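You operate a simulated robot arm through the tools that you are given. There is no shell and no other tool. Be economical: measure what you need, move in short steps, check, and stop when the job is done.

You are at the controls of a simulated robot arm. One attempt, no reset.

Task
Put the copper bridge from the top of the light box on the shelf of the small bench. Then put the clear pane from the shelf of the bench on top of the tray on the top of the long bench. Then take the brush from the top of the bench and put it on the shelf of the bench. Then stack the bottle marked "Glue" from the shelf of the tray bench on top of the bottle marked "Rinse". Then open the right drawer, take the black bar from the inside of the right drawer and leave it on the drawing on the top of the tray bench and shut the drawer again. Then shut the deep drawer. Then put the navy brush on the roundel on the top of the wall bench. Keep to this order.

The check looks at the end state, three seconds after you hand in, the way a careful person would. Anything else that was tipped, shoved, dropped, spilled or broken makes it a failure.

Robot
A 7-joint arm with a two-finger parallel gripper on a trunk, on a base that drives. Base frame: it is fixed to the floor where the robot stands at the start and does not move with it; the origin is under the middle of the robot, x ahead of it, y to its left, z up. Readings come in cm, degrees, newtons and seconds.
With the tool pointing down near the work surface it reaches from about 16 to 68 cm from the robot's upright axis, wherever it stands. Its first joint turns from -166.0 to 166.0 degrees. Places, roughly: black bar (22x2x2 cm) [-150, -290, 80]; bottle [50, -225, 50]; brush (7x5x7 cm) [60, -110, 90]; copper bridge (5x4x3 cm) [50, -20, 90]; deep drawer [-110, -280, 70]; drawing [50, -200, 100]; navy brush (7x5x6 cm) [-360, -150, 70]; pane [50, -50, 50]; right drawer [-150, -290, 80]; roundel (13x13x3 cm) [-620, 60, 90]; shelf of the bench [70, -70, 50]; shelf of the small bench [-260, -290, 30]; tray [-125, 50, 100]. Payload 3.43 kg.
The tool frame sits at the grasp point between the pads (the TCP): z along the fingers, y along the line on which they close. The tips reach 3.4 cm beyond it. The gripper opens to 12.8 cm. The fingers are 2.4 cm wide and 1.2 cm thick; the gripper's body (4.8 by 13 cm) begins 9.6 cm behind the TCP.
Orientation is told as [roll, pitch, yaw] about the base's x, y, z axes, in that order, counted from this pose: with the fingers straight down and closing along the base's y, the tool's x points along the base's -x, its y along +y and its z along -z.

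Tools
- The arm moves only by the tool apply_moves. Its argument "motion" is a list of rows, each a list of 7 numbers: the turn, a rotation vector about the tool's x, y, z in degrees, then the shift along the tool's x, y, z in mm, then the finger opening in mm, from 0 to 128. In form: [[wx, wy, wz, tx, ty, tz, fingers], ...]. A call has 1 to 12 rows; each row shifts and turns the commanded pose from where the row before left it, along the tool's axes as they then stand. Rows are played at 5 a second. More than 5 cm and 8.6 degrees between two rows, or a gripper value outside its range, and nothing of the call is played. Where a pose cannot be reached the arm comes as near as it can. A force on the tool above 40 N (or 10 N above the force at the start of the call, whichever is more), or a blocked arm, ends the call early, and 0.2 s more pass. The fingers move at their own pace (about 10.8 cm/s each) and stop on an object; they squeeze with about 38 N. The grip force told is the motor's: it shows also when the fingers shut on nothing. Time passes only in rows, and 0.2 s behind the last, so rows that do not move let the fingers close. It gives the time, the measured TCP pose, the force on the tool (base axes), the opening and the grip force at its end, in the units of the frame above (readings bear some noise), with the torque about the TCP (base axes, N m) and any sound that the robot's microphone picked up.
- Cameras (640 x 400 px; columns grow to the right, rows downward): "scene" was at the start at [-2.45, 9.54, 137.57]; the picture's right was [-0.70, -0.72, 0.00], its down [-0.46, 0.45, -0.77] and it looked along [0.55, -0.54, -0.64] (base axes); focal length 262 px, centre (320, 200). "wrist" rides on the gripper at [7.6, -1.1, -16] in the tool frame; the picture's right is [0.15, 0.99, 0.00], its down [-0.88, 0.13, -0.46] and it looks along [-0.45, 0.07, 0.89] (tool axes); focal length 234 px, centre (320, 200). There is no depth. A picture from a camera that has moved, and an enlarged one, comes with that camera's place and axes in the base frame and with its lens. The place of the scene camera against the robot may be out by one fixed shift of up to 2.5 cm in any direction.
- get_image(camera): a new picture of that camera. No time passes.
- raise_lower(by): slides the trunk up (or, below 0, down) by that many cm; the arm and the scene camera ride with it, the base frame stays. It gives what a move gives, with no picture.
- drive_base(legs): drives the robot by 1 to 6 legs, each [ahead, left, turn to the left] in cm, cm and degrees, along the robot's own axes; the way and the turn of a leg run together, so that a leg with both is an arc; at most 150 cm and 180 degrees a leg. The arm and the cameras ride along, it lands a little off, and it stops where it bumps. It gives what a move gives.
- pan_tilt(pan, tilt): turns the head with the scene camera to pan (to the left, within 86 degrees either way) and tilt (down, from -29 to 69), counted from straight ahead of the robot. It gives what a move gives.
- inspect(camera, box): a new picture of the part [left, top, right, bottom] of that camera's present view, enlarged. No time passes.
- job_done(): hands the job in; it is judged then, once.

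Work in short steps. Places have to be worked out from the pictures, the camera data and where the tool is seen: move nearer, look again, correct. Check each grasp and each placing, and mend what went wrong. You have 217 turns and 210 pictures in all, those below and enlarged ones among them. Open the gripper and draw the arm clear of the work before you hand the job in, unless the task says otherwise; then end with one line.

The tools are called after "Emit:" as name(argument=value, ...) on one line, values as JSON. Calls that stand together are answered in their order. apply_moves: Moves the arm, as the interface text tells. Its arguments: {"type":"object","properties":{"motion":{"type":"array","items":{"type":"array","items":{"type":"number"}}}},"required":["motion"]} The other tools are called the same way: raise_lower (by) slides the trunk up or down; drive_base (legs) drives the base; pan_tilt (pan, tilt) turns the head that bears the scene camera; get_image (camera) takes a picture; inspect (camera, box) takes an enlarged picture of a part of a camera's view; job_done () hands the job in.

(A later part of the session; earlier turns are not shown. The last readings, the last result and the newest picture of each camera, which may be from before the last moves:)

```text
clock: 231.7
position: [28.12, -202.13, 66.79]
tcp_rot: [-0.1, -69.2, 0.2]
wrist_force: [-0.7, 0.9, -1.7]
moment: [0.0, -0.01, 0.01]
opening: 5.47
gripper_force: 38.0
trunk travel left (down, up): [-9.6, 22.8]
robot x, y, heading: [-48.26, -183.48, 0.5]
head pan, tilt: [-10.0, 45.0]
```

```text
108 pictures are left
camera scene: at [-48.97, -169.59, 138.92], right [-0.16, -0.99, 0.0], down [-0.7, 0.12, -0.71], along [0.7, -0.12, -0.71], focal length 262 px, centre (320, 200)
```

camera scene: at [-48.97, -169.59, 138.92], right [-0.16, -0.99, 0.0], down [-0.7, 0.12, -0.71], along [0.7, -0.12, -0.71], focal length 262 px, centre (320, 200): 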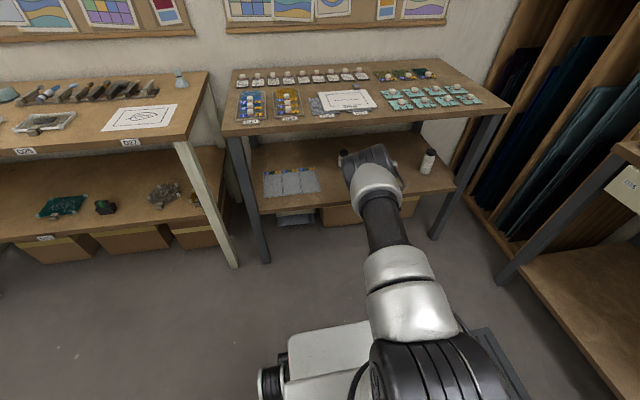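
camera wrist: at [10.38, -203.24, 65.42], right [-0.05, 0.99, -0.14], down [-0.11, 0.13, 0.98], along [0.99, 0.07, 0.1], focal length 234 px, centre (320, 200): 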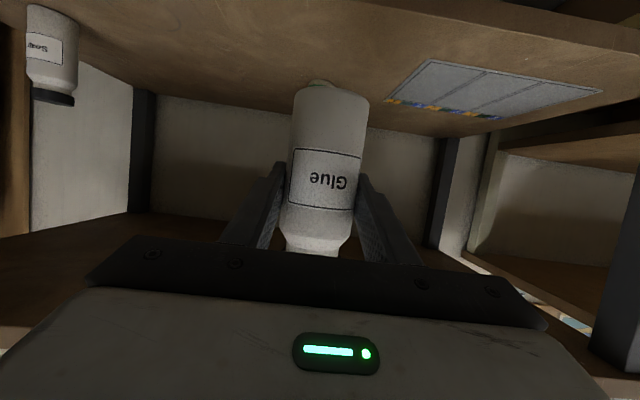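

Rinse is hidden behind Glue. I sidestep left and forward to see it well.

Emit:
drive_base(legs=[[0, 12, -0.5], [14, 0, 0]])

Emit:
inspect(camera="wrist", box=[140, 40, 440, 240])

Emit:
drive_base(legs=[[10, 0, 0]])

Emit:
inspect(camera="wrist", box=[100, 40, 400, 240])

```text
clock: 234.4
position: [41.63, -191.11, 66.78]
tcp_rot: [-0.1, -69.2, -0.5]
wrist_force: [0.5, 0.1, -2.1]
moment: [0.04, 0.04, 0.0]
opening: 5.44
gripper_force: 38.4
trunk travel left (down, up): [-9.6, 22.8]
robot x, y, heading: [-34.39, -171.46, 0.2]
head pan, tilt: [-10.0, 45.0]
```

```text
2.00 times, centred on (290, 140) of wrist
camera zoom: at [23.95, -192.09, 65.42], right [-0.04, 0.99, -0.14], down [-0.11, 0.13, 0.98], along [0.99, 0.06, 0.1], focal length 468 px, centre (380, 320)
```

zoom: 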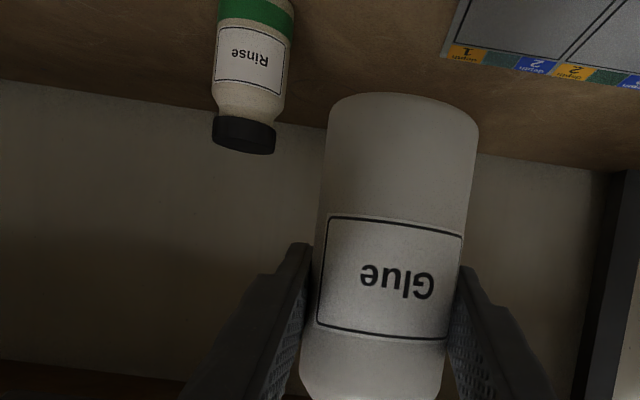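

```text
clock: 235.6
position: [51.83, -191.15, 66.93]
tcp_rot: [-0.2, -69.2, -0.4]
wrist_force: [-0.2, 0.3, -1.3]
moment: [0.02, 0.02, -0.03]
opening: 5.44
gripper_force: 38.2
trunk travel left (down, up): [-9.6, 22.8]
robot x, y, heading: [-24.45, -171.47, -0.3]
head pan, tilt: [-10.0, 45.0]
```

```text
2.00 times, centred on (250, 140) of wrist
camera zoom: at [33.93, -192.09, 65.42], right [-0.04, 0.99, -0.14], down [-0.11, 0.13, 0.98], along [0.99, 0.06, 0.1], focal length 468 px, centre (460, 320)
```

zoom: 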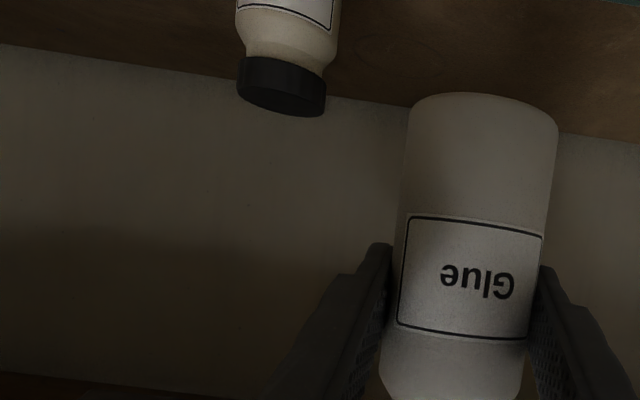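

Large-baseline triangulation gives the Rinse axis at [63.5,-202.6], cap top z≈56.5; Glue's base is 7 cm below TCP. I move sideways then forward, staying above.

Emit:
drive_base(legs=[[0, -11.4, 0], [9, 0, 0]])

Emit:
get_image(camera="wrist")

Emit:
get_image(camera="scene")

```text
clock: 238.0
position: [60.68, -202.37, 66.94]
tcp_rot: [-0.1, -69.2, -0.4]
wrist_force: [0.1, 0.1, -2.1]
moment: [0.01, 0.01, 0.02]
opening: 5.46
gripper_force: 38.1
trunk travel left (down, up): [-9.6, 22.8]
robot x, y, heading: [-15.53, -183.03, 0.0]
head pan, tilt: [-10.0, 45.0]
```

```text
105 pictures are left
camera wrist: at [42.89, -203.37, 65.43], right [-0.04, 0.99, -0.14], down [-0.11, 0.13, 0.98], along [0.99, 0.06, 0.1], focal length 234 px, centre (320, 200)
```

wrist: 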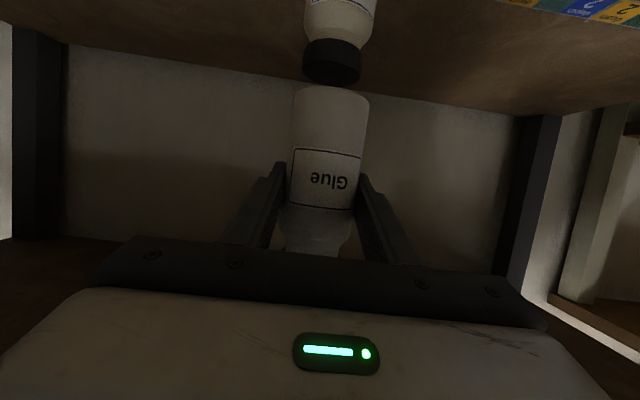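

```text
104 pictures are left
camera scene: at [-16.12, -169.06, 138.92], right [-0.17, -0.98, 0.0], down [-0.7, 0.12, -0.71], along [0.7, -0.12, -0.71], focal length 262 px, centre (320, 200)
```

scene: 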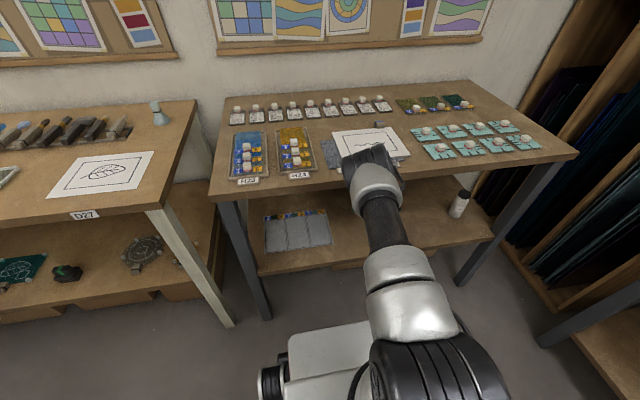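

Emit:
inspect(camera="scene", box=[300, 110, 440, 220])

Emit:
inspect(camera="wrist", box=[240, 0, 420, 130])

```text
3.64 times, centred on (370, 165) of scene
camera zoom: at [-16.12, -169.06, 138.92], right [-0.17, -0.98, 0.0], down [-0.7, 0.12, -0.71], along [0.7, -0.12, -0.71], focal length 954 px, centre (138, 327)
```

zoom: 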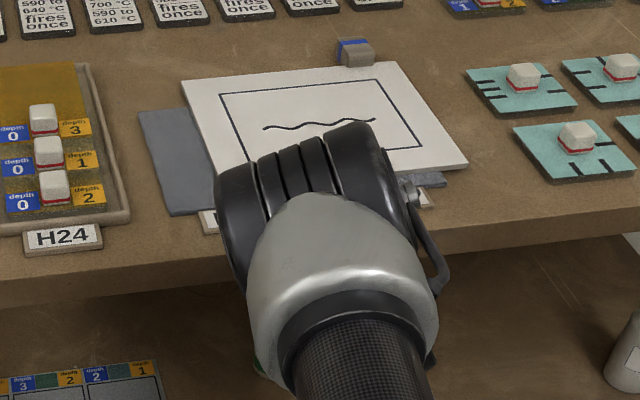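

```text
3.08 times, centred on (330, 65) of wrist
camera zoom: at [42.89, -203.37, 65.43], right [-0.04, 0.99, -0.14], down [-0.11, 0.13, 0.98], along [0.99, 0.06, 0.1], focal length 720 px, centre (289, 615)
```

zoom: 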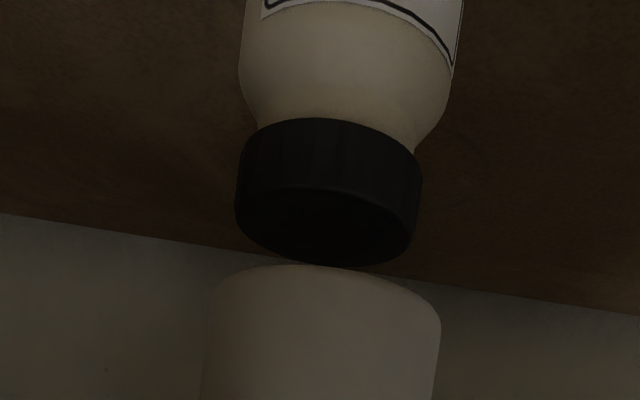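

The forearm knuckle is about to meet the bench's front edge; with this tilt I can't get the last 3 cm safely. I'll set Glue down near the shelf front and re-grasp it with a flatter tool so that the wrist stays under the bench top.

Emit:
drive_base(legs=[[-15, 0, 0], [0, -13, 0]])

Emit:
raise_lower(by=-9.4)

Emit:
get_image(camera="wrist")

```text
clock: 240.9
position: [45.54, -215.29, 66.81]
tcp_rot: [-0.1, -69.2, -0.4]
wrist_force: [0.4, 0.2, -2.3]
moment: [-0.01, 0.01, 0.01]
opening: 5.46
gripper_force: 38.1
trunk travel left (down, up): [-9.6, 22.8]
robot x, y, heading: [-30.59, -196.11, -0.0]
head pan, tilt: [-10.0, 45.0]
```

```text
clock: 242.2
position: [45.51, -215.28, 57.49]
tcp_rot: [-0.1, -69.2, -0.4]
wrist_force: [0.7, 0.2, -1.4]
moment: [-0.01, 0.01, 0.0]
opening: 5.44
gripper_force: 37.6
trunk travel left (down, up): [-0.2, 32.2]
robot x, y, heading: [-30.74, -195.9, 0.1]
head pan, tilt: [-10.0, 45.0]
```

```text
101 pictures are left
camera wrist: at [27.86, -216.29, 56.04], right [-0.04, 0.99, -0.14], down [-0.11, 0.13, 0.98], along [0.99, 0.06, 0.1], focal length 234 px, centre (320, 200)
```

wrist: 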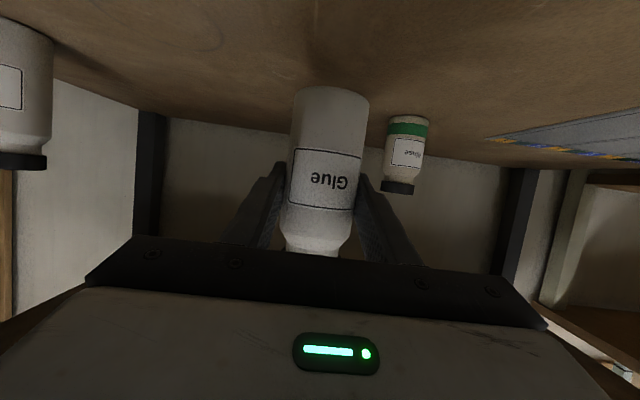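

Lower to the shelf in steps.

Emit:
apply_moves(motion=[[0, 0, 0, 17, 0, 6, 30], [0, 0, 0, 17, 0, 6, 30], [0, 0, 0, 0, 0, 0, 30]])

Emit:
apply_moves(motion=[[0, 0, 0, 4, 0, 1.5, 30], [0, 0, 0, 0, 0, 0, 30]])

Emit:
apply_moves(motion=[[0, 0, 0, 3, 0, 1, 30], [0, 0, 0, 0, 0, 0, 30]])

```text
clock: 243.0
position: [45.44, -215.32, 53.97]
tcp_rot: [-0.1, -69.2, -0.4]
wrist_force: [0.4, 0.3, -1.3]
moment: [0.0, 0.02, 0.0]
opening: 5.42
gripper_force: 37.9
trunk travel left (down, up): [-0.2, 32.2]
robot x, y, heading: [-30.2, -195.72, 0.1]
head pan, tilt: [-10.0, 45.0]
```

```text
clock: 243.6
position: [45.42, -215.25, 53.44]
tcp_rot: [-0.2, -69.2, -0.5]
wrist_force: [-0.8, -0.2, -0.8]
moment: [-0.01, 0.0, -0.01]
opening: 5.46
gripper_force: 38.1
trunk travel left (down, up): [-0.2, 32.2]
robot x, y, heading: [-30.73, -195.95, 0.1]
head pan, tilt: [-10.0, 45.0]
```

```text
clock: 244.2
position: [45.48, -215.21, 53.34]
tcp_rot: [-0.1, -69.2, -0.4]
wrist_force: [-0.9, -0.2, 0.8]
moment: [0.01, 0.05, 0.02]
opening: 5.44
gripper_force: 38.0
trunk travel left (down, up): [-0.2, 32.2]
robot x, y, heading: [-30.46, -196.24, -0.2]
head pan, tilt: [-10.0, 45.0]
```

Touching. Release and withdraw level, then flatten the tool by 15°.

Emit:
apply_moves(motion=[[0, 0, 0, 1, 0, 0, 30], [0, 0, 0, 0, 0, 0, 60], [0, 0, 0, 0, 0, 0, 85], [0, 0, 0, 11, 0, -30, 85], [0, 0, 0, 16, 0, -44, 85], [0, 0, 0, 11, 0, -30, 85], [0, -8, 0, 0, 0, 0, 85], [0, -7, 0, 0, 0, 0, 85], [0, 0, 0, 0, 0, 0, 85]])

Emit:
get_image(camera="wrist")

Emit:
get_image(camera="scene")

```text
clock: 246.2
position: [34.36, -215.28, 53.21]
tcp_rot: [-0.6, -84.3, 0.0]
wrist_force: [-0.7, 0.2, 0.5]
moment: [0.01, 0.03, 0.0]
opening: 8.5
gripper_force: 0.0
trunk travel left (down, up): [-0.2, 32.2]
robot x, y, heading: [-30.79, -196.02, 0.1]
head pan, tilt: [-10.0, 45.0]
```

```text
100 pictures are left
camera wrist: at [17.61, -216.19, 47.24], right [-0.01, 0.99, -0.15], down [-0.36, 0.13, 0.92], along [0.93, 0.06, 0.36], focal length 234 px, centre (320, 200)
```

wrist: 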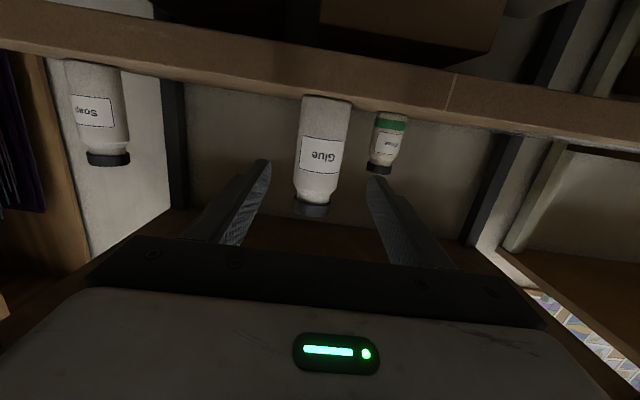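

```text
99 pictures are left
camera scene: at [-31.17, -181.99, 129.52], right [-0.17, -0.98, 0.0], down [-0.7, 0.12, -0.71], along [0.7, -0.12, -0.71], focal length 262 px, centre (320, 200)
```

scene: 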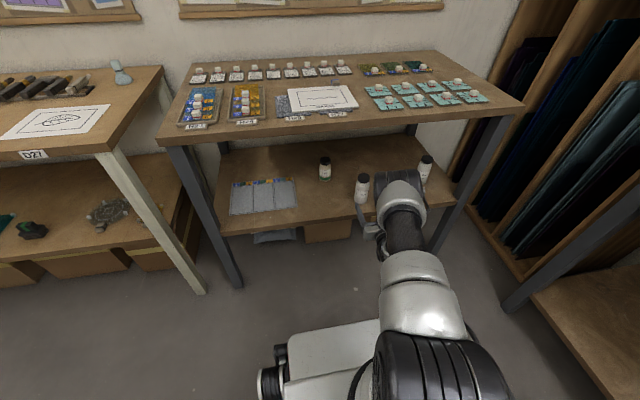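

Glue stands fine near the front. Advance with the flat tool and grasp.

Emit:
apply_moves(motion=[[0, 0, 0, -7, 0, 38, 85], [0, 0, 0, -7, 0, 38, 85], [0, 0, 0, -6, 0, 37, 85], [0, 0, 0, 0, 0, 0, 85], [0, 0, 0, 0, 0, 0, 55], [0, 0, 0, 0, 0, 0, 30], [0, 0, 0, 0, 0, 0, 30], [0, 0, 0, 0, 0, 0, 30]])

Emit:
get_image(camera="wrist")

```text
clock: 248.0
position: [45.61, -215.31, 54.0]
tcp_rot: [-0.4, -84.2, -0.2]
wrist_force: [-0.1, 0.5, -0.3]
moment: [0.05, -0.02, -0.01]
opening: 5.43
gripper_force: 38.0
trunk travel left (down, up): [-0.2, 32.2]
robot x, y, heading: [-30.79, -196.0, 0.0]
head pan, tilt: [-10.0, 45.0]
```

```text
98 pictures are left
camera wrist: at [28.86, -216.38, 48.1], right [-0.01, 0.99, -0.15], down [-0.36, 0.13, 0.92], along [0.93, 0.06, 0.36], focal length 234 px, centre (320, 200)
```

wrist: 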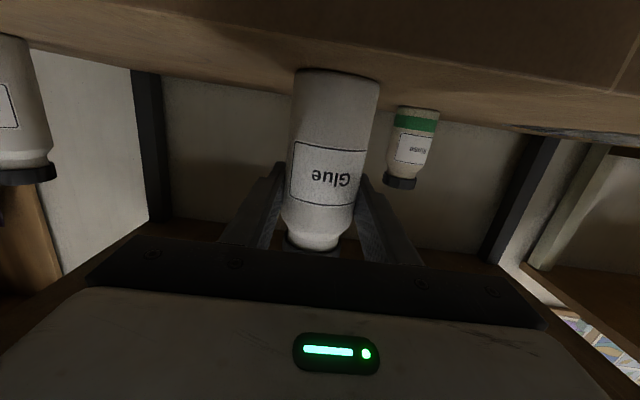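

Gripped. Lift via trunk, shift left to Rinse's y, and check.

Emit:
raise_lower(by=12.3)

Emit:
drive_base(legs=[[0, 12.7, 0], [9, 0, 0]])

Emit:
get_image(camera="wrist")

Emit:
get_image(camera="scene")

```text
clock: 249.5
position: [45.63, -215.36, 66.27]
tcp_rot: [-0.3, -84.1, -0.2]
wrist_force: [-0.7, 0.4, -1.8]
moment: [-0.01, -0.01, 0.02]
opening: 5.44
gripper_force: 37.9
trunk travel left (down, up): [-12.5, 19.9]
robot x, y, heading: [-30.74, -195.97, -0.1]
head pan, tilt: [-10.0, 45.0]
```

```text
clock: 252.1
position: [54.77, -203.17, 66.32]
tcp_rot: [-0.3, -84.2, -0.3]
wrist_force: [-0.3, -0.2, -2.0]
moment: [0.03, 0.03, 0.02]
opening: 5.44
gripper_force: 37.4
trunk travel left (down, up): [-12.5, 19.9]
robot x, y, heading: [-21.57, -183.82, 0.0]
head pan, tilt: [-10.0, 45.0]
```

```text
97 pictures are left
camera wrist: at [38.01, -204.13, 60.4], right [0.0, 0.99, -0.15], down [-0.36, 0.13, 0.92], along [0.93, 0.06, 0.36], focal length 234 px, centre (320, 200)
```

wrist: 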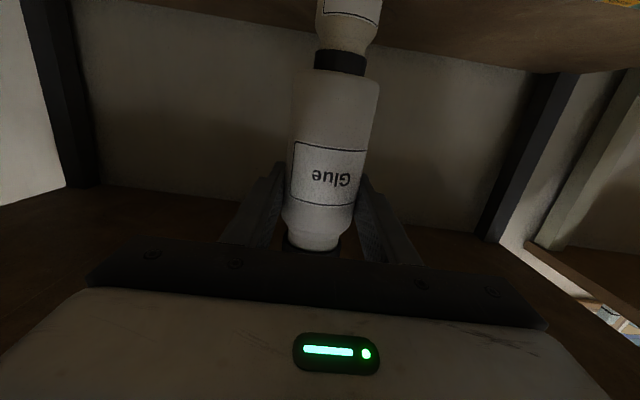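

```text
96 pictures are left
camera scene: at [-21.96, -169.64, 141.82], right [-0.18, -0.98, 0.0], down [-0.7, 0.12, -0.71], along [0.7, -0.12, -0.71], focal length 262 px, centre (320, 200)
```

scene: 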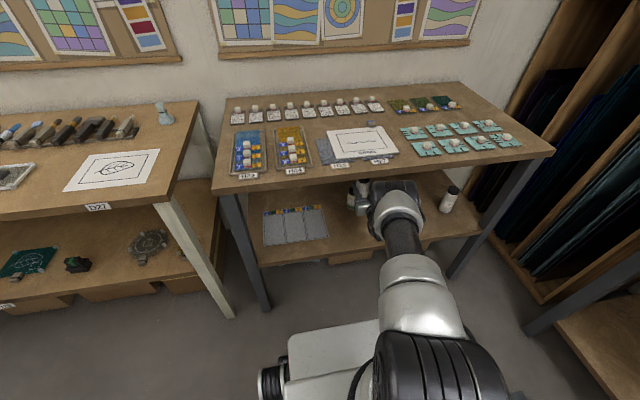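

The knuckle is now below the bench edge. Drive the remaining 8.5 cm and correct y.

Emit:
drive_base(legs=[[8.5, 0.5, 0]])

Emit:
get_image(camera="wrist")

Emit:
get_image(camera="scene")

```text
clock: 253.2
position: [63.35, -202.73, 66.27]
tcp_rot: [-0.4, -84.1, -0.4]
wrist_force: [0.2, -0.4, -2.2]
moment: [-0.02, 0.0, 0.0]
opening: 5.46
gripper_force: 37.6
trunk travel left (down, up): [-12.5, 19.9]
robot x, y, heading: [-12.88, -183.44, 0.1]
head pan, tilt: [-10.0, 45.0]
```

```text
95 pictures are left
camera wrist: at [46.49, -203.64, 60.39], right [0.0, 0.99, -0.15], down [-0.36, 0.13, 0.92], along [0.93, 0.06, 0.36], focal length 234 px, centre (320, 200)
```

wrist: 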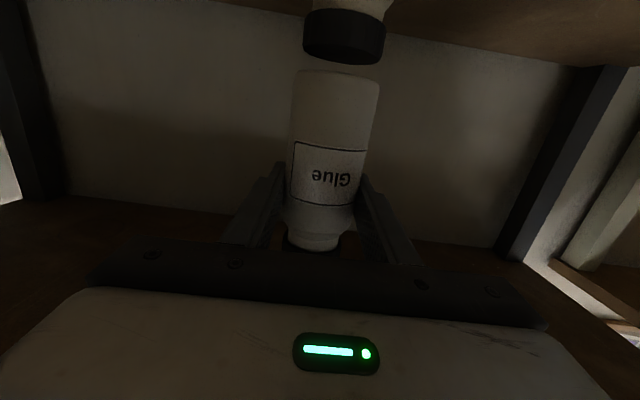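

```text
94 pictures are left
camera scene: at [-13.47, -169.16, 141.82], right [-0.18, -0.98, 0.0], down [-0.7, 0.12, -0.71], along [0.7, -0.12, -0.71], focal length 262 px, centre (320, 200)
```

scene: 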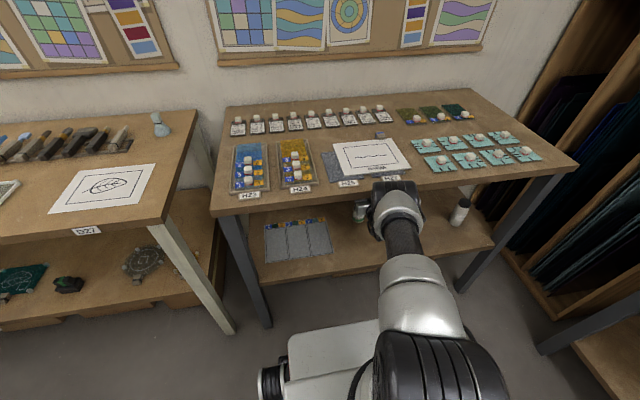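

Emit:
inspect(camera="wrist", box=[270, 0, 410, 100])

Emit:
inspect(camera="scene", box=[320, 150, 440, 260])

```text
4.00 times, centred on (340, 50) of wrist
camera zoom: at [46.49, -203.64, 60.39], right [0.0, 0.99, -0.15], down [-0.36, 0.13, 0.92], along [0.93, 0.06, 0.36], focal length 937 px, centre (240, 800)
```

zoom: 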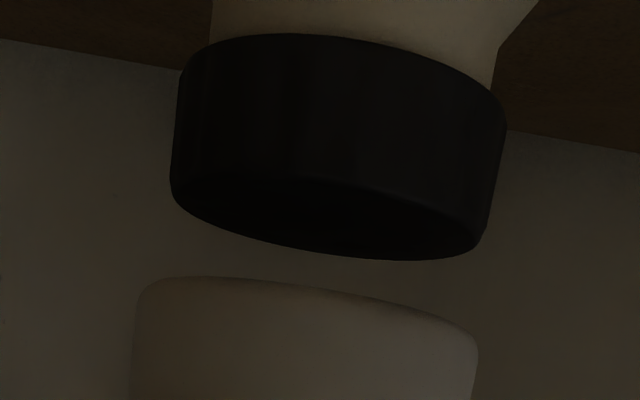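

```text
3.64 times, centred on (380, 205) of scene
camera zoom: at [-13.47, -169.16, 141.82], right [-0.18, -0.98, 0.0], down [-0.7, 0.12, -0.71], along [0.7, -0.12, -0.71], focal length 954 px, centre (102, 182)
```

zoom: 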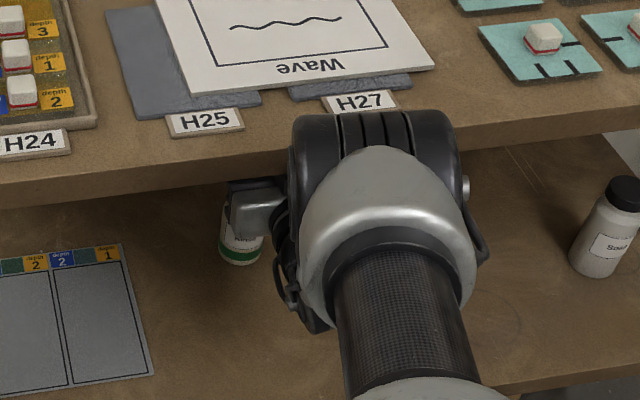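

Alignment: Glue axis ≈[63.5,-202.7], Rinse cap ≈[63.5,-202.6], cap top z≈57. Lower to contact (TCP≈64.8).

Emit:
apply_moves(motion=[[0, 0, 0, 10, 1, 1, 30], [0, 0, 0, 0, 0, 0, 30]])

Emit:
apply_moves(motion=[[0, 0, 0, 3, 0, 0, 30], [0, 0, 0, 0, 0, 0, 30]])

Emit:
inspect(camera="wrist", box=[270, 0, 410, 100])

```text
clock: 253.8
position: [63.27, -202.63, 65.3]
tcp_rot: [-0.3, -84.1, -0.3]
wrist_force: [0.0, 0.2, -2.5]
moment: [0.01, 0.04, 0.0]
opening: 5.41
gripper_force: 37.7
trunk travel left (down, up): [-12.5, 19.9]
robot x, y, heading: [-13.4, -183.32, -0.4]
head pan, tilt: [-10.0, 45.0]
```

```text
clock: 254.3
position: [63.25, -202.53, 65.21]
tcp_rot: [-0.5, -84.3, 0.0]
wrist_force: [-1.5, 0.1, 3.6]
moment: [0.07, 0.17, 0.01]
opening: 5.44
gripper_force: 38.1
trunk travel left (down, up): [-12.5, 19.9]
robot x, y, heading: [-12.79, -183.1, -0.1]
head pan, tilt: [-10.0, 45.0]
```

```text
4.00 times, centred on (340, 50) of wrist
camera zoom: at [46.52, -203.52, 59.22], right [0.0, 0.99, -0.15], down [-0.36, 0.14, 0.92], along [0.93, 0.06, 0.36], focal length 937 px, centre (240, 800)
```

zoom: 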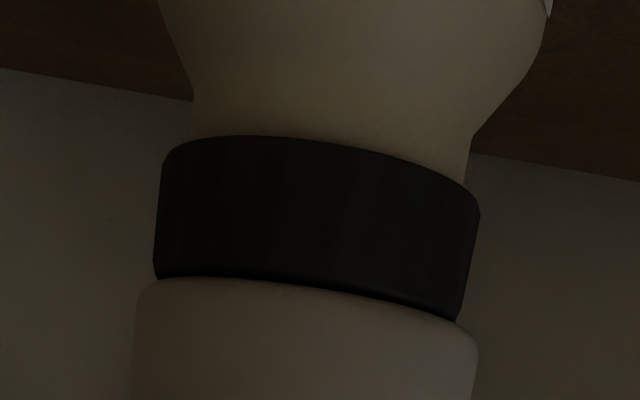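

Contact at cap z≈57.5 and concentric within a few mm. Release and withdraw level.

Emit:
apply_moves(motion=[[0, 0, 0, 0, 0, 0, 50], [0, 0, 0, 0, 0, 0, 65], [0, 0, 0, 0, 0, 0, 85], [0, 0, 0, 0, 0, 0, 85]])

Emit:
get_image(camera="wrist")

```text
clock: 255.3
position: [63.29, -202.51, 65.02]
tcp_rot: [-0.4, -84.1, -0.3]
wrist_force: [0.3, -0.5, 0.5]
moment: [0.0, 0.04, 0.0]
opening: 8.51
gripper_force: 0.0
trunk travel left (down, up): [-12.5, 19.9]
robot x, y, heading: [-13.01, -183.48, -0.2]
head pan, tilt: [-10.0, 45.0]
```

```text
90 pictures are left
camera wrist: at [46.48, -203.51, 59.15], right [0.0, 0.99, -0.15], down [-0.36, 0.13, 0.92], along [0.93, 0.06, 0.36], focal length 234 px, centre (320, 200)
```

wrist: 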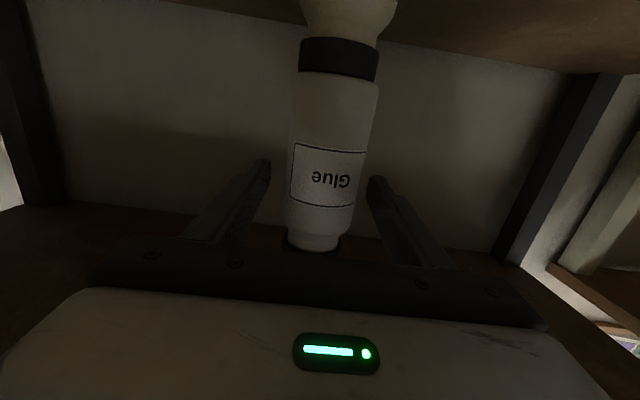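

Stacked. Withdraw level with the arm first, then the base.

Emit:
apply_moves(motion=[[0, 0, 0, 3.3, 0, -33, 85], [0, 0, 0, 3.3, 0, -33, 85], [0, 0, 0, 3.4, 0, -33, 85], [0, 0, 0, 0, 0, 0, 85]])

Emit:
drive_base(legs=[[-30, 0, 0]])

Emit:
get_image(camera="wrist")

Emit:
get_image(camera="scene")

```text
clock: 256.4
position: [53.27, -202.5, 65.22]
tcp_rot: [-0.6, -84.2, -0.1]
wrist_force: [-0.3, 0.1, 1.1]
moment: [0.01, -0.02, 0.0]
opening: 8.49
gripper_force: 0.0
trunk travel left (down, up): [-12.5, 19.9]
robot x, y, heading: [-12.99, -183.53, 0.1]
head pan, tilt: [-10.0, 45.0]
```

```text
clock: 258.4
position: [22.88, -202.32, 65.11]
tcp_rot: [-0.4, -84.1, -0.1]
wrist_force: [0.3, 0.2, -0.7]
moment: [-0.02, 0.0, 0.03]
opening: 8.48
gripper_force: 0.1
trunk travel left (down, up): [-12.5, 19.9]
robot x, y, heading: [-43.43, -183.05, 0.1]
head pan, tilt: [-10.0, 45.0]
```

```text
89 pictures are left
camera wrist: at [6.17, -203.33, 59.25], right [-0.01, 0.99, -0.15], down [-0.36, 0.13, 0.92], along [0.93, 0.06, 0.36], focal length 234 px, centre (320, 200)
```

wrist: 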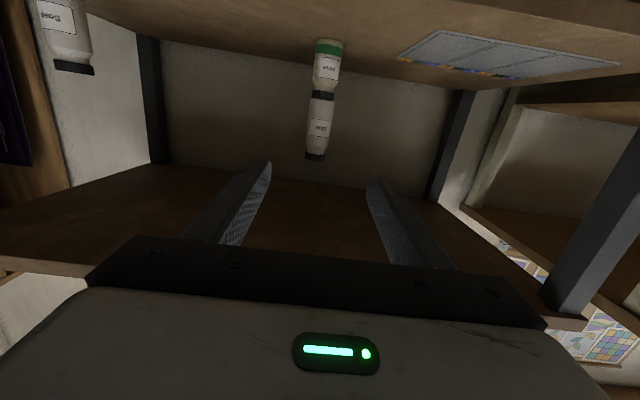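

```text
88 pictures are left
camera scene: at [-43.84, -169.15, 141.82], right [-0.17, -0.98, 0.0], down [-0.7, 0.12, -0.71], along [0.7, -0.12, -0.71], focal length 262 px, centre (320, 200)
```

scene: 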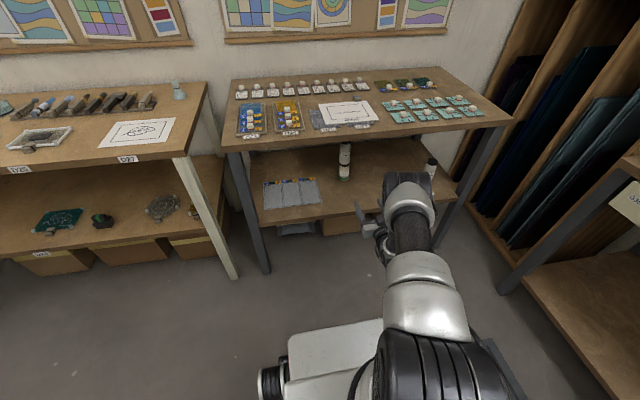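

The stack stands well. Next the right drawer: handle triangulated at ≈[-148.6,-276,83]. I raise the trunk and roll the tool 90° so that the fingers close vertically.

Emit:
raise_lower(by=18)

Emit:
apply_moves(motion=[[0, 0, -8.2, 0, 0, 0, 60], [0, 0, -8.2, 0, 0, 0, 60], [0, 0, -8.2, 0, 0, 0, 60], [0, 0, -8.2, 0, 0, 0, 60], [0, 0, -8.2, 0, 0, 0, 60], [0, 0, -8.2, 0, 0, 0, 60], [0, 0, -8.2, 0, 0, 0, 60], [0, 0, -8.2, 0, 0, 0, 60], [0, 0, -8.2, 0, 0, 0, 60], [0, 0, -8.2, 0, 0, 0, 60], [0, 0, -8, 0, 0, 0, 60], [0, 0, 0, 0, 0, 0, 60]])

Emit:
drive_base(legs=[[-15, 5, 0], [0, 0, -90]])

```text
clock: 260.4
position: [23.03, -202.28, 83.15]
tcp_rot: [-0.3, -84.1, -0.1]
wrist_force: [-0.1, -0.1, -0.4]
moment: [-0.02, 0.0, 0.0]
opening: 8.51
gripper_force: 0.1
trunk travel left (down, up): [-30.5, 1.9]
robot x, y, heading: [-43.09, -183.36, 0.3]
head pan, tilt: [-10.0, 45.0]
```

```text
clock: 263.0
position: [35.18, -225.73, 100.9]
tcp_rot: [-74.1, -11.1, 93.0]
wrist_force: [-0.3, 0.5, 0.1]
moment: [0.02, 0.0, 0.03]
opening: 6.0
gripper_force: 0.1
out of reach, approached as far as the arm can: row 1, 2, 3, 4, 5, 6, 7, 8, 9, 10, 11
trunk travel left (down, up): [-30.5, 1.9]
robot x, y, heading: [-43.26, -182.98, 0.2]
head pan, tilt: [-10.0, 45.0]
```

```text
clock: 268.3
position: [-99.07, -257.7, 100.97]
tcp_rot: [-74.1, -11.2, 4.1]
wrist_force: [0.1, -0.6, -0.5]
moment: [0.0, -0.02, 0.0]
opening: 5.99
gripper_force: 0.0
trunk travel left (down, up): [-30.5, 1.9]
robot x, y, heading: [-57.78, -178.08, -88.7]
head pan, tilt: [-10.0, 45.0]
```

The arm couldn't do that roll and drifted outward. Let me look at the state.

Emit:
pan_tilt(pan=-10, tilt=40)

Emit:
get_image(camera="scene")

Emit:
get_image(camera="wrist")

```text
clock: 268.9
position: [-98.99, -257.66, 100.94]
tcp_rot: [-74.3, -11.2, 4.1]
wrist_force: [-1.6, -0.7, -0.1]
moment: [0.02, 0.0, 0.0]
opening: 5.99
gripper_force: 0.0
trunk travel left (down, up): [-30.5, 1.9]
robot x, y, heading: [-58.06, -178.59, -88.7]
head pan, tilt: [-10.0, 40.0]
```

```text
87 pictures are left
camera scene: at [-45.06, -175.91, 160.55], right [-0.99, 0.15, 0.0], down [0.1, 0.64, -0.77], along [-0.12, -0.76, -0.64], focal length 262 px, centre (320, 200)
```

scene: 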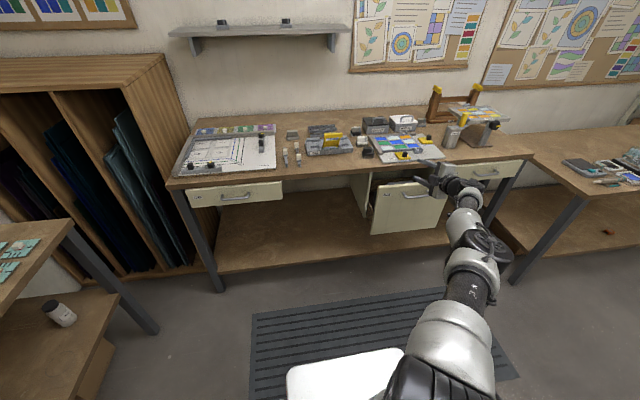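

```text
86 pictures are left
camera wrist: at [-108.57, -243.31, 104.82], right [0.02, 0.27, -0.96], down [0.83, 0.54, 0.17], along [0.56, -0.8, -0.21], focal length 234 px, centre (320, 200)
```

wrist: 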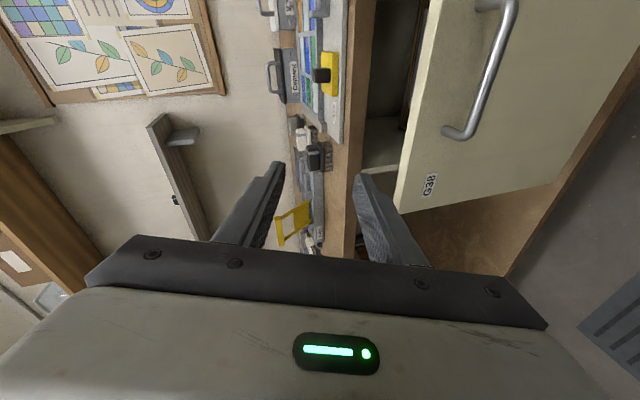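

Everything's in place, and the tool now points at the bench with nearly vertical finger closing – usable. I keep this arm pose, back off, shift right to the right drawer and lower the trunk.

Emit:
drive_base(legs=[[-12, 0, -1.3], [0, -49.5, 0]])

Emit:
raise_lower(by=-17)

Emit:
get_image(camera="wrist")

Emit:
get_image(camera="scene")

```text
clock: 275.1
position: [-151.51, -244.1, 100.91]
tcp_rot: [-74.2, -11.2, 2.3]
wrist_force: [-0.2, 0.6, 0.7]
moment: [-0.01, -0.01, 0.0]
opening: 5.99
gripper_force: 0.1
trunk travel left (down, up): [-30.5, 1.9]
robot x, y, heading: [-108.09, -166.4, -90.7]
head pan, tilt: [-10.0, 40.0]
```

```text
clock: 277.0
position: [-151.52, -244.2, 84.1]
tcp_rot: [-74.3, -11.2, 2.4]
wrist_force: [0.3, 0.6, 0.7]
moment: [0.0, 0.0, -0.01]
opening: 6.01
gripper_force: 0.0
trunk travel left (down, up): [-13.5, 18.9]
robot x, y, heading: [-108.04, -166.07, -90.9]
head pan, tilt: [-10.0, 40.0]
```

```text
85 pictures are left
camera wrist: at [-160.71, -229.43, 87.83], right [0.03, 0.27, -0.96], down [0.84, 0.51, 0.17], along [0.53, -0.82, -0.21], focal length 234 px, centre (320, 200)
```

wrist: 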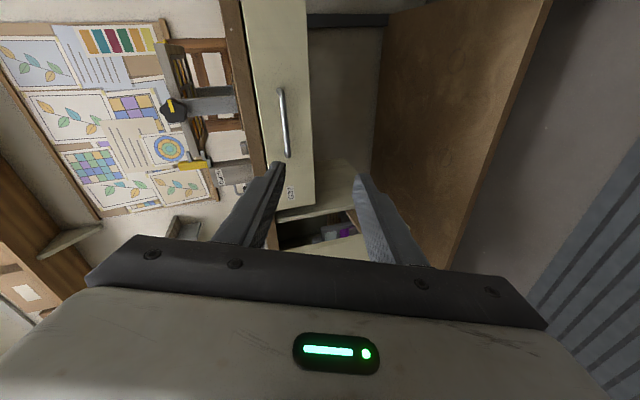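

```text
84 pictures are left
camera scene: at [-95.08, -164.13, 143.56], right [-0.98, 0.18, 0.0], down [0.12, 0.63, -0.77], along [-0.14, -0.75, -0.64], focal length 262 px, centre (320, 200)
```

scene: 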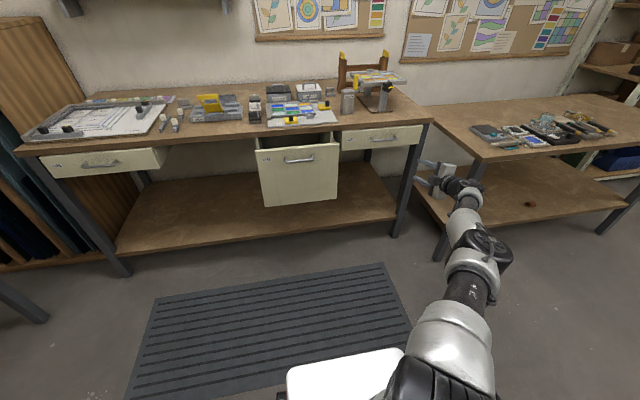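

Handle centre ≈[-149.3,-276.5,82]. Drive closer and check alignment.

Emit:
drive_base(legs=[[22, 2.2, 0.8]])

Emit:
raise_lower(by=-1.5)

Emit:
get_image(camera="wrist")

```text
clock: 278.7
position: [-148.37, -266.48, 83.93]
tcp_rot: [-74.2, -11.2, 3.1]
wrist_force: [1.0, 0.6, -0.1]
moment: [-0.01, 0.01, 0.02]
opening: 6.0
gripper_force: 0.0
trunk travel left (down, up): [-13.5, 18.9]
robot x, y, heading: [-106.01, -188.0, -89.8]
head pan, tilt: [-10.0, 40.0]
```

```text
clock: 279.3
position: [-148.26, -266.6, 82.39]
tcp_rot: [-74.2, -11.3, 3.1]
wrist_force: [-0.3, 0.6, -0.3]
moment: [-0.01, 0.02, -0.02]
opening: 6.01
gripper_force: 0.0
trunk travel left (down, up): [-12.0, 20.4]
robot x, y, heading: [-105.65, -188.39, -89.5]
head pan, tilt: [-10.0, 40.0]
```

```text
83 pictures are left
camera wrist: at [-157.71, -252.02, 86.32], right [0.03, 0.27, -0.96], down [0.84, 0.52, 0.17], along [0.55, -0.81, -0.21], focal length 234 px, centre (320, 200)
```

wrist: 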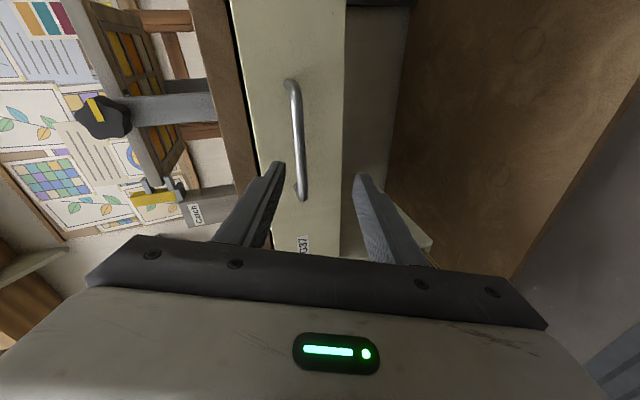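

Handle ≈[-148.6,-279.3,81.9]. Forward 9 cm and check.

Emit:
drive_base(legs=[[9, 0, -0.3]])

Emit:
get_image(camera="wrist")

```text
clock: 280.4
position: [-148.45, -273.76, 82.39]
tcp_rot: [-74.1, -11.2, 3.5]
wrist_force: [6.2, 14.0, 1.9]
moment: [-0.45, 0.14, 0.08]
opening: 5.81
gripper_force: 0.0
trunk travel left (down, up): [-12.0, 20.4]
robot x, y, heading: [-105.78, -195.82, -89.9]
head pan, tilt: [-10.0, 40.0]
stopped in leg 1: the force on the tool passed its limit at 101 N (the readings are from after the stop); the commanded pose is now the measured one
```

```text
82 pictures are left
camera wrist: at [-158.1, -259.41, 86.31], right [0.02, 0.27, -0.96], down [0.83, 0.53, 0.17], along [0.55, -0.81, -0.21], focal length 234 px, centre (320, 200)
```

wrist: 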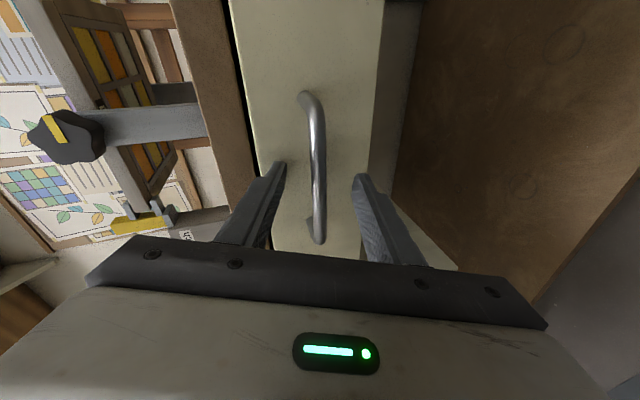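

The tips touch the drawer face and the bar is between the fingers. Close on it.

Emit:
apply_moves(motion=[[0, 0, 0, 0, 0, -3, 60], [0, 0, 0, 0, 0, 0, 30], [0, 0, 0, 0, 0, 0, 5], [0, 0, 0, 0, 0, 0, 5], [0, 0, 0, 0, 0, 0, 5]])

Emit:
get_image(camera="wrist")

```text
clock: 281.6
position: [-148.74, -273.74, 82.61]
tcp_rot: [-74.2, -11.3, 3.5]
wrist_force: [-3.4, -1.5, 6.8]
moment: [-0.08, 1.3, 0.2]
opening: 1.62
gripper_force: 44.6
trunk travel left (down, up): [-12.0, 20.4]
robot x, y, heading: [-106.09, -195.8, -90.0]
head pan, tilt: [-10.0, 40.0]
```

```text
81 pictures are left
camera wrist: at [-158.31, -259.33, 86.37], right [0.03, 0.27, -0.96], down [0.83, 0.53, 0.17], along [0.55, -0.81, -0.21], focal length 234 px, centre (320, 200)
```

wrist: 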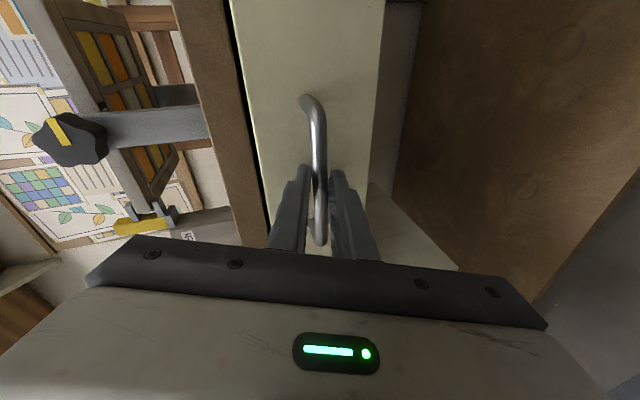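

Handle gripped. Pull by backing the base.

Emit:
drive_base(legs=[[-8, 0, 0]])

Emit:
drive_base(legs=[[-16, 0, 0]])

Emit:
get_image(camera="scene")

```text
clock: 282.7
position: [-148.81, -266.09, 82.51]
tcp_rot: [-74.1, -11.6, 3.5]
wrist_force: [-5.3, 1.6, 9.5]
moment: [-0.08, 1.21, 0.31]
opening: 1.58
gripper_force: 45.5
trunk travel left (down, up): [-12.0, 20.4]
robot x, y, heading: [-105.86, -187.82, -89.8]
head pan, tilt: [-10.0, 40.0]
```

```text
clock: 284.1
position: [-148.85, -250.4, 82.55]
tcp_rot: [-74.3, -11.4, 3.6]
wrist_force: [-7.8, 1.1, 6.6]
moment: [-0.03, 1.2, 0.29]
opening: 1.61
gripper_force: 44.8
trunk travel left (down, up): [-12.0, 20.4]
robot x, y, heading: [-105.78, -172.69, -89.8]
head pan, tilt: [-10.0, 40.0]
```

```text
80 pictures are left
camera scene: at [-93.0, -170.17, 142.06], right [-0.99, 0.17, 0.0], down [0.11, 0.63, -0.77], along [-0.13, -0.76, -0.64], focal length 262 px, centre (320, 200)
```

scene: 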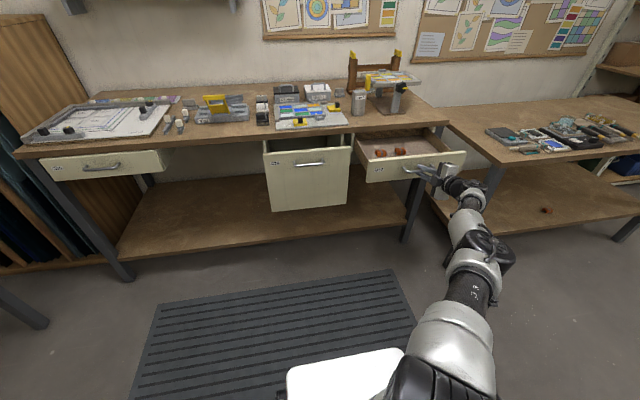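

The drawer is open ~23 cm. Look inside.

Emit:
inspect(camera="scene", box=[340, 115, 480, 195])

```text
4.57 times, centred on (410, 155) of scene
camera zoom: at [-93.0, -170.17, 142.06], right [-0.99, 0.17, 0.0], down [0.11, 0.63, -0.77], along [-0.13, -0.76, -0.64], focal length 1199 px, centre (-91, 406)
```

zoom: 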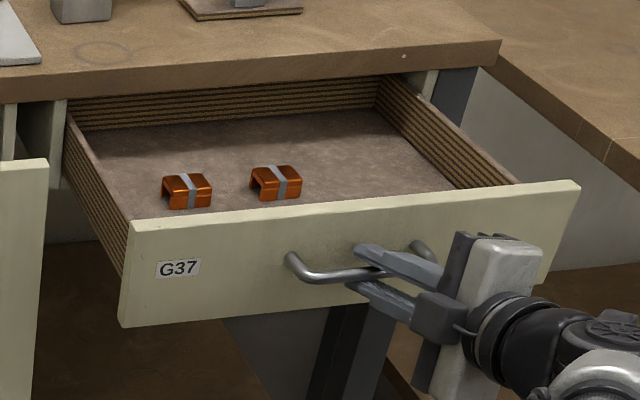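

The bar isn't visible; perhaps just behind the front panel. Release the handle, back off, and raise for a view from above.

Emit:
apply_moves(motion=[[0, 0, 0, 0, 0, 0, 30], [0, 0, 0, 0, 0, 0, 60], [0, 0, 0, 0, 0, 0, 60]])

Emit:
drive_base(legs=[[-10, 0, 0]])

Emit:
raise_lower(by=20)

Emit:
pan_tilt(pan=-25, tilt=45)

Emit:
get_image(camera="scene")

```text
clock: 284.9
position: [-148.82, -250.56, 82.5]
tcp_rot: [-74.2, -11.3, 3.5]
wrist_force: [0.5, 0.8, -0.2]
moment: [-0.01, 0.0, -0.02]
opening: 5.97
gripper_force: 0.0
trunk travel left (down, up): [-12.0, 20.4]
robot x, y, heading: [-106.0, -172.31, -90.1]
head pan, tilt: [-10.0, 40.0]
```

```text
clock: 286.1
position: [-148.84, -240.46, 82.51]
tcp_rot: [-74.2, -11.4, 3.5]
wrist_force: [-0.2, -1.1, 0.3]
moment: [0.04, -0.01, -0.04]
opening: 6.0
gripper_force: 0.0
trunk travel left (down, up): [-12.0, 20.4]
robot x, y, heading: [-106.13, -162.01, -89.8]
head pan, tilt: [-10.0, 40.0]
```

```text
clock: 288.2
position: [-148.78, -240.37, 102.53]
tcp_rot: [-74.1, -11.4, 3.5]
wrist_force: [0.0, -0.1, -0.1]
moment: [0.0, -0.02, -0.02]
opening: 6.03
gripper_force: 0.1
trunk travel left (down, up): [-32.0, 0.4]
robot x, y, heading: [-105.94, -161.96, -90.0]
head pan, tilt: [-10.0, 40.0]
```

```text
clock: 289.0
position: [-148.83, -240.44, 102.56]
tcp_rot: [-74.3, -11.4, 3.6]
wrist_force: [0.7, -0.2, 0.2]
moment: [-0.01, 0.01, 0.0]
opening: 6.03
gripper_force: 0.0
trunk travel left (down, up): [-32.0, 0.4]
robot x, y, heading: [-105.72, -162.24, -89.7]
head pan, tilt: [-25.0, 45.0]
```

```text
78 pictures are left
camera scene: at [-94.97, -159.24, 161.33], right [-0.91, 0.42, 0.0], down [0.3, 0.64, -0.71], along [-0.3, -0.64, -0.71], focal length 262 px, centre (320, 200)
```

scene: 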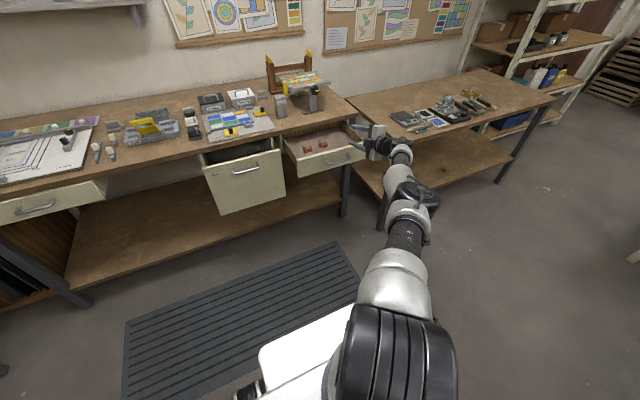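

I reorient the tool to vertical (closing along the base y) while bringing it closer to the robot.

Emit:
apply_moves(motion=[[-8.2, 0, 0, -20, 8, -29, 60], [-8.2, 0, 0, -20, 12, -27, 60], [-8.2, 0, 0, -20, 16, -25, 60], [-8.2, 0, 0, -20, 20, -23, 60], [-8.2, 0, 0, -20, 23, -20, 60], [-8.2, 0, 0, -20, 25, -16, 60], [-8.2, 0, 0, -20, 27, -13, 60], [-8.2, 0, 0, -20, 29, -9, 60], [-8.2, 0, 0, -20, 30, -4, 60], [0, 0, 0, 0, 0, 0, 60]])

```text
clock: 291.2
position: [-141.54, -222.4, 104.7]
tcp_rot: [-0.2, -11.5, 3.3]
wrist_force: [-1.0, 0.4, 0.3]
moment: [-0.02, -0.01, -0.01]
opening: 5.99
gripper_force: 0.1
out of reach, approached as far as the arm can: row 1, 2, 3, 4, 5, 6, 7, 8, 9
trunk travel left (down, up): [-32.0, 0.4]
robot x, y, heading: [-105.93, -162.93, -90.2]
head pan, tilt: [-25.0, 45.0]
```

Emit:
apply_moves(motion=[[0, 6, 0, -20, 10, 0, 60], [0, 5.5, -3, -20, 10, 0, 60], [0, 0, 0, 0, 0, 0, 60]])

Emit:
get_image(camera="wrist")

```text
clock: 292.0
position: [-141.4, -226.13, 105.92]
tcp_rot: [-0.3, 0.0, 6.4]
wrist_force: [-0.1, -0.1, 0.7]
moment: [-0.02, -0.03, 0.04]
opening: 5.99
gripper_force: 0.0
out of reach, approached as far as the arm can: row 1, 2
trunk travel left (down, up): [-32.0, 0.4]
robot x, y, heading: [-106.15, -162.18, -90.0]
head pan, tilt: [-25.0, 45.0]
```

```text
77 pictures are left
camera wrist: at [-148.78, -227.93, 121.84], right [-0.26, 0.97, -0.01], down [0.86, 0.23, 0.45], along [0.44, 0.11, -0.89], focal length 234 px, centre (320, 200)
```

wrist: 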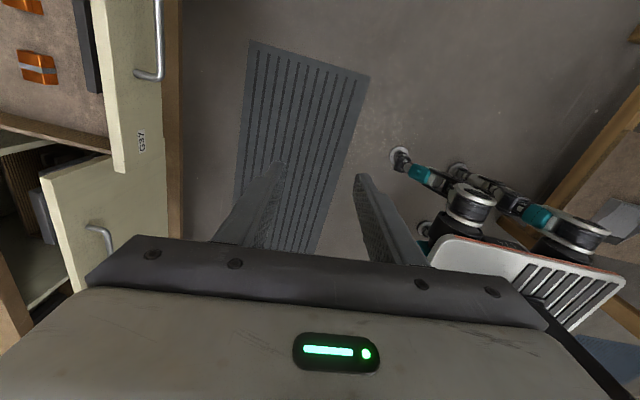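

The black bar lies along x just behind the drawer's front panel (≈y -262). The current wrist branch is at its limits; I rotate the other way toward the opposite, equivalent yaw.

Emit:
apply_moves(motion=[[0, 0, 8.4, 0, 0, 0, 60], [0, 0, 8.4, 0, 0, 0, 60], [0, 0, 8.4, 0, 0, 0, 60], [0, 0, 8.4, 0, 0, 0, 60], [0, 0, 8.4, 0, 0, 0, 60], [0, 0, 8.4, 0, 0, 0, 60], [0, 0, 8.4, 0, 0, 0, 60], [0, 0, 8.4, 0, 0, 0, 60], [0, 0, 8.4, 0, 0, 0, 60], [0, 0, 8.4, 0, 0, 0, 60], [0, 0, 8.4, 0, 0, 0, 60], [0, 0, 0, 0, 0, 0, 60]])

Emit:
apply_moves(motion=[[0, 0, 8.4, 0, 0, 0, 60], [0, 0, 8.4, 0, 0, 0, 60], [0, 0, 8.4, 0, 0, 0, 60], [0, 0, 8.4, 0, 0, 0, 60], [0, 0, 8.4, 0, 0, 0, 60], [0, 0, 8.4, 0, 0, 0, 60], [0, 0, 8.4, 0, 0, 0, 60], [0, 0, 8.4, 0, 0, 0, 60], [0, 0, 8.4, 0, 0, 0, 60], [0, 0, 8.4, 0, 0, 0, 60], [0, 0, 8.4, 0, 0, 0, 60], [0, 0, 0, 0, 0, 0, 60]])

```text
clock: 294.6
position: [-141.2, -226.19, 105.79]
tcp_rot: [-0.1, -0.6, -86.1]
wrist_force: [-0.4, 0.2, -0.3]
moment: [0.01, 0.03, -0.01]
opening: 5.98
gripper_force: 0.0
trunk travel left (down, up): [-32.0, 0.4]
robot x, y, heading: [-105.83, -161.9, -90.0]
head pan, tilt: [-25.0, 45.0]
```

```text
clock: 297.2
position: [-141.28, -226.07, 105.96]
tcp_rot: [0.5, 0.1, -178.5]
wrist_force: [-0.1, 0.0, -0.2]
moment: [-0.02, -0.02, 0.01]
opening: 5.99
gripper_force: 0.2
trunk travel left (down, up): [-32.0, 0.4]
robot x, y, heading: [-105.94, -162.46, -89.8]
head pan, tilt: [-25.0, 45.0]
```

That branch works. Drive forward to look into the drawer from above.

Emit:
drive_base(legs=[[24, 0, 0]])

Emit:
get_image(camera="wrist")

```text
clock: 299.0
position: [-141.06, -250.49, 105.99]
tcp_rot: [0.5, 0.0, -178.2]
wrist_force: [-0.8, 0.3, 0.0]
moment: [0.02, 0.02, -0.01]
opening: 6.02
gripper_force: 0.1
trunk travel left (down, up): [-32.0, 0.4]
robot x, y, heading: [-105.97, -186.62, -89.6]
head pan, tilt: [-25.0, 45.0]
```

```text
76 pictures are left
camera wrist: at [-133.6, -248.99, 121.89], right [0.18, -0.98, 0.01], down [-0.88, -0.15, 0.46], along [-0.45, -0.09, -0.89], focal length 234 px, centre (320, 200)
```

wrist: 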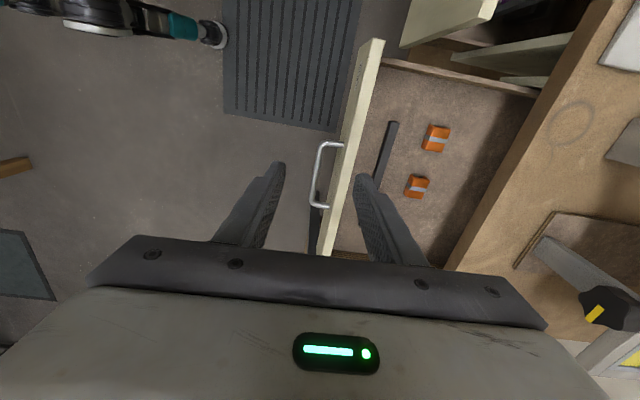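

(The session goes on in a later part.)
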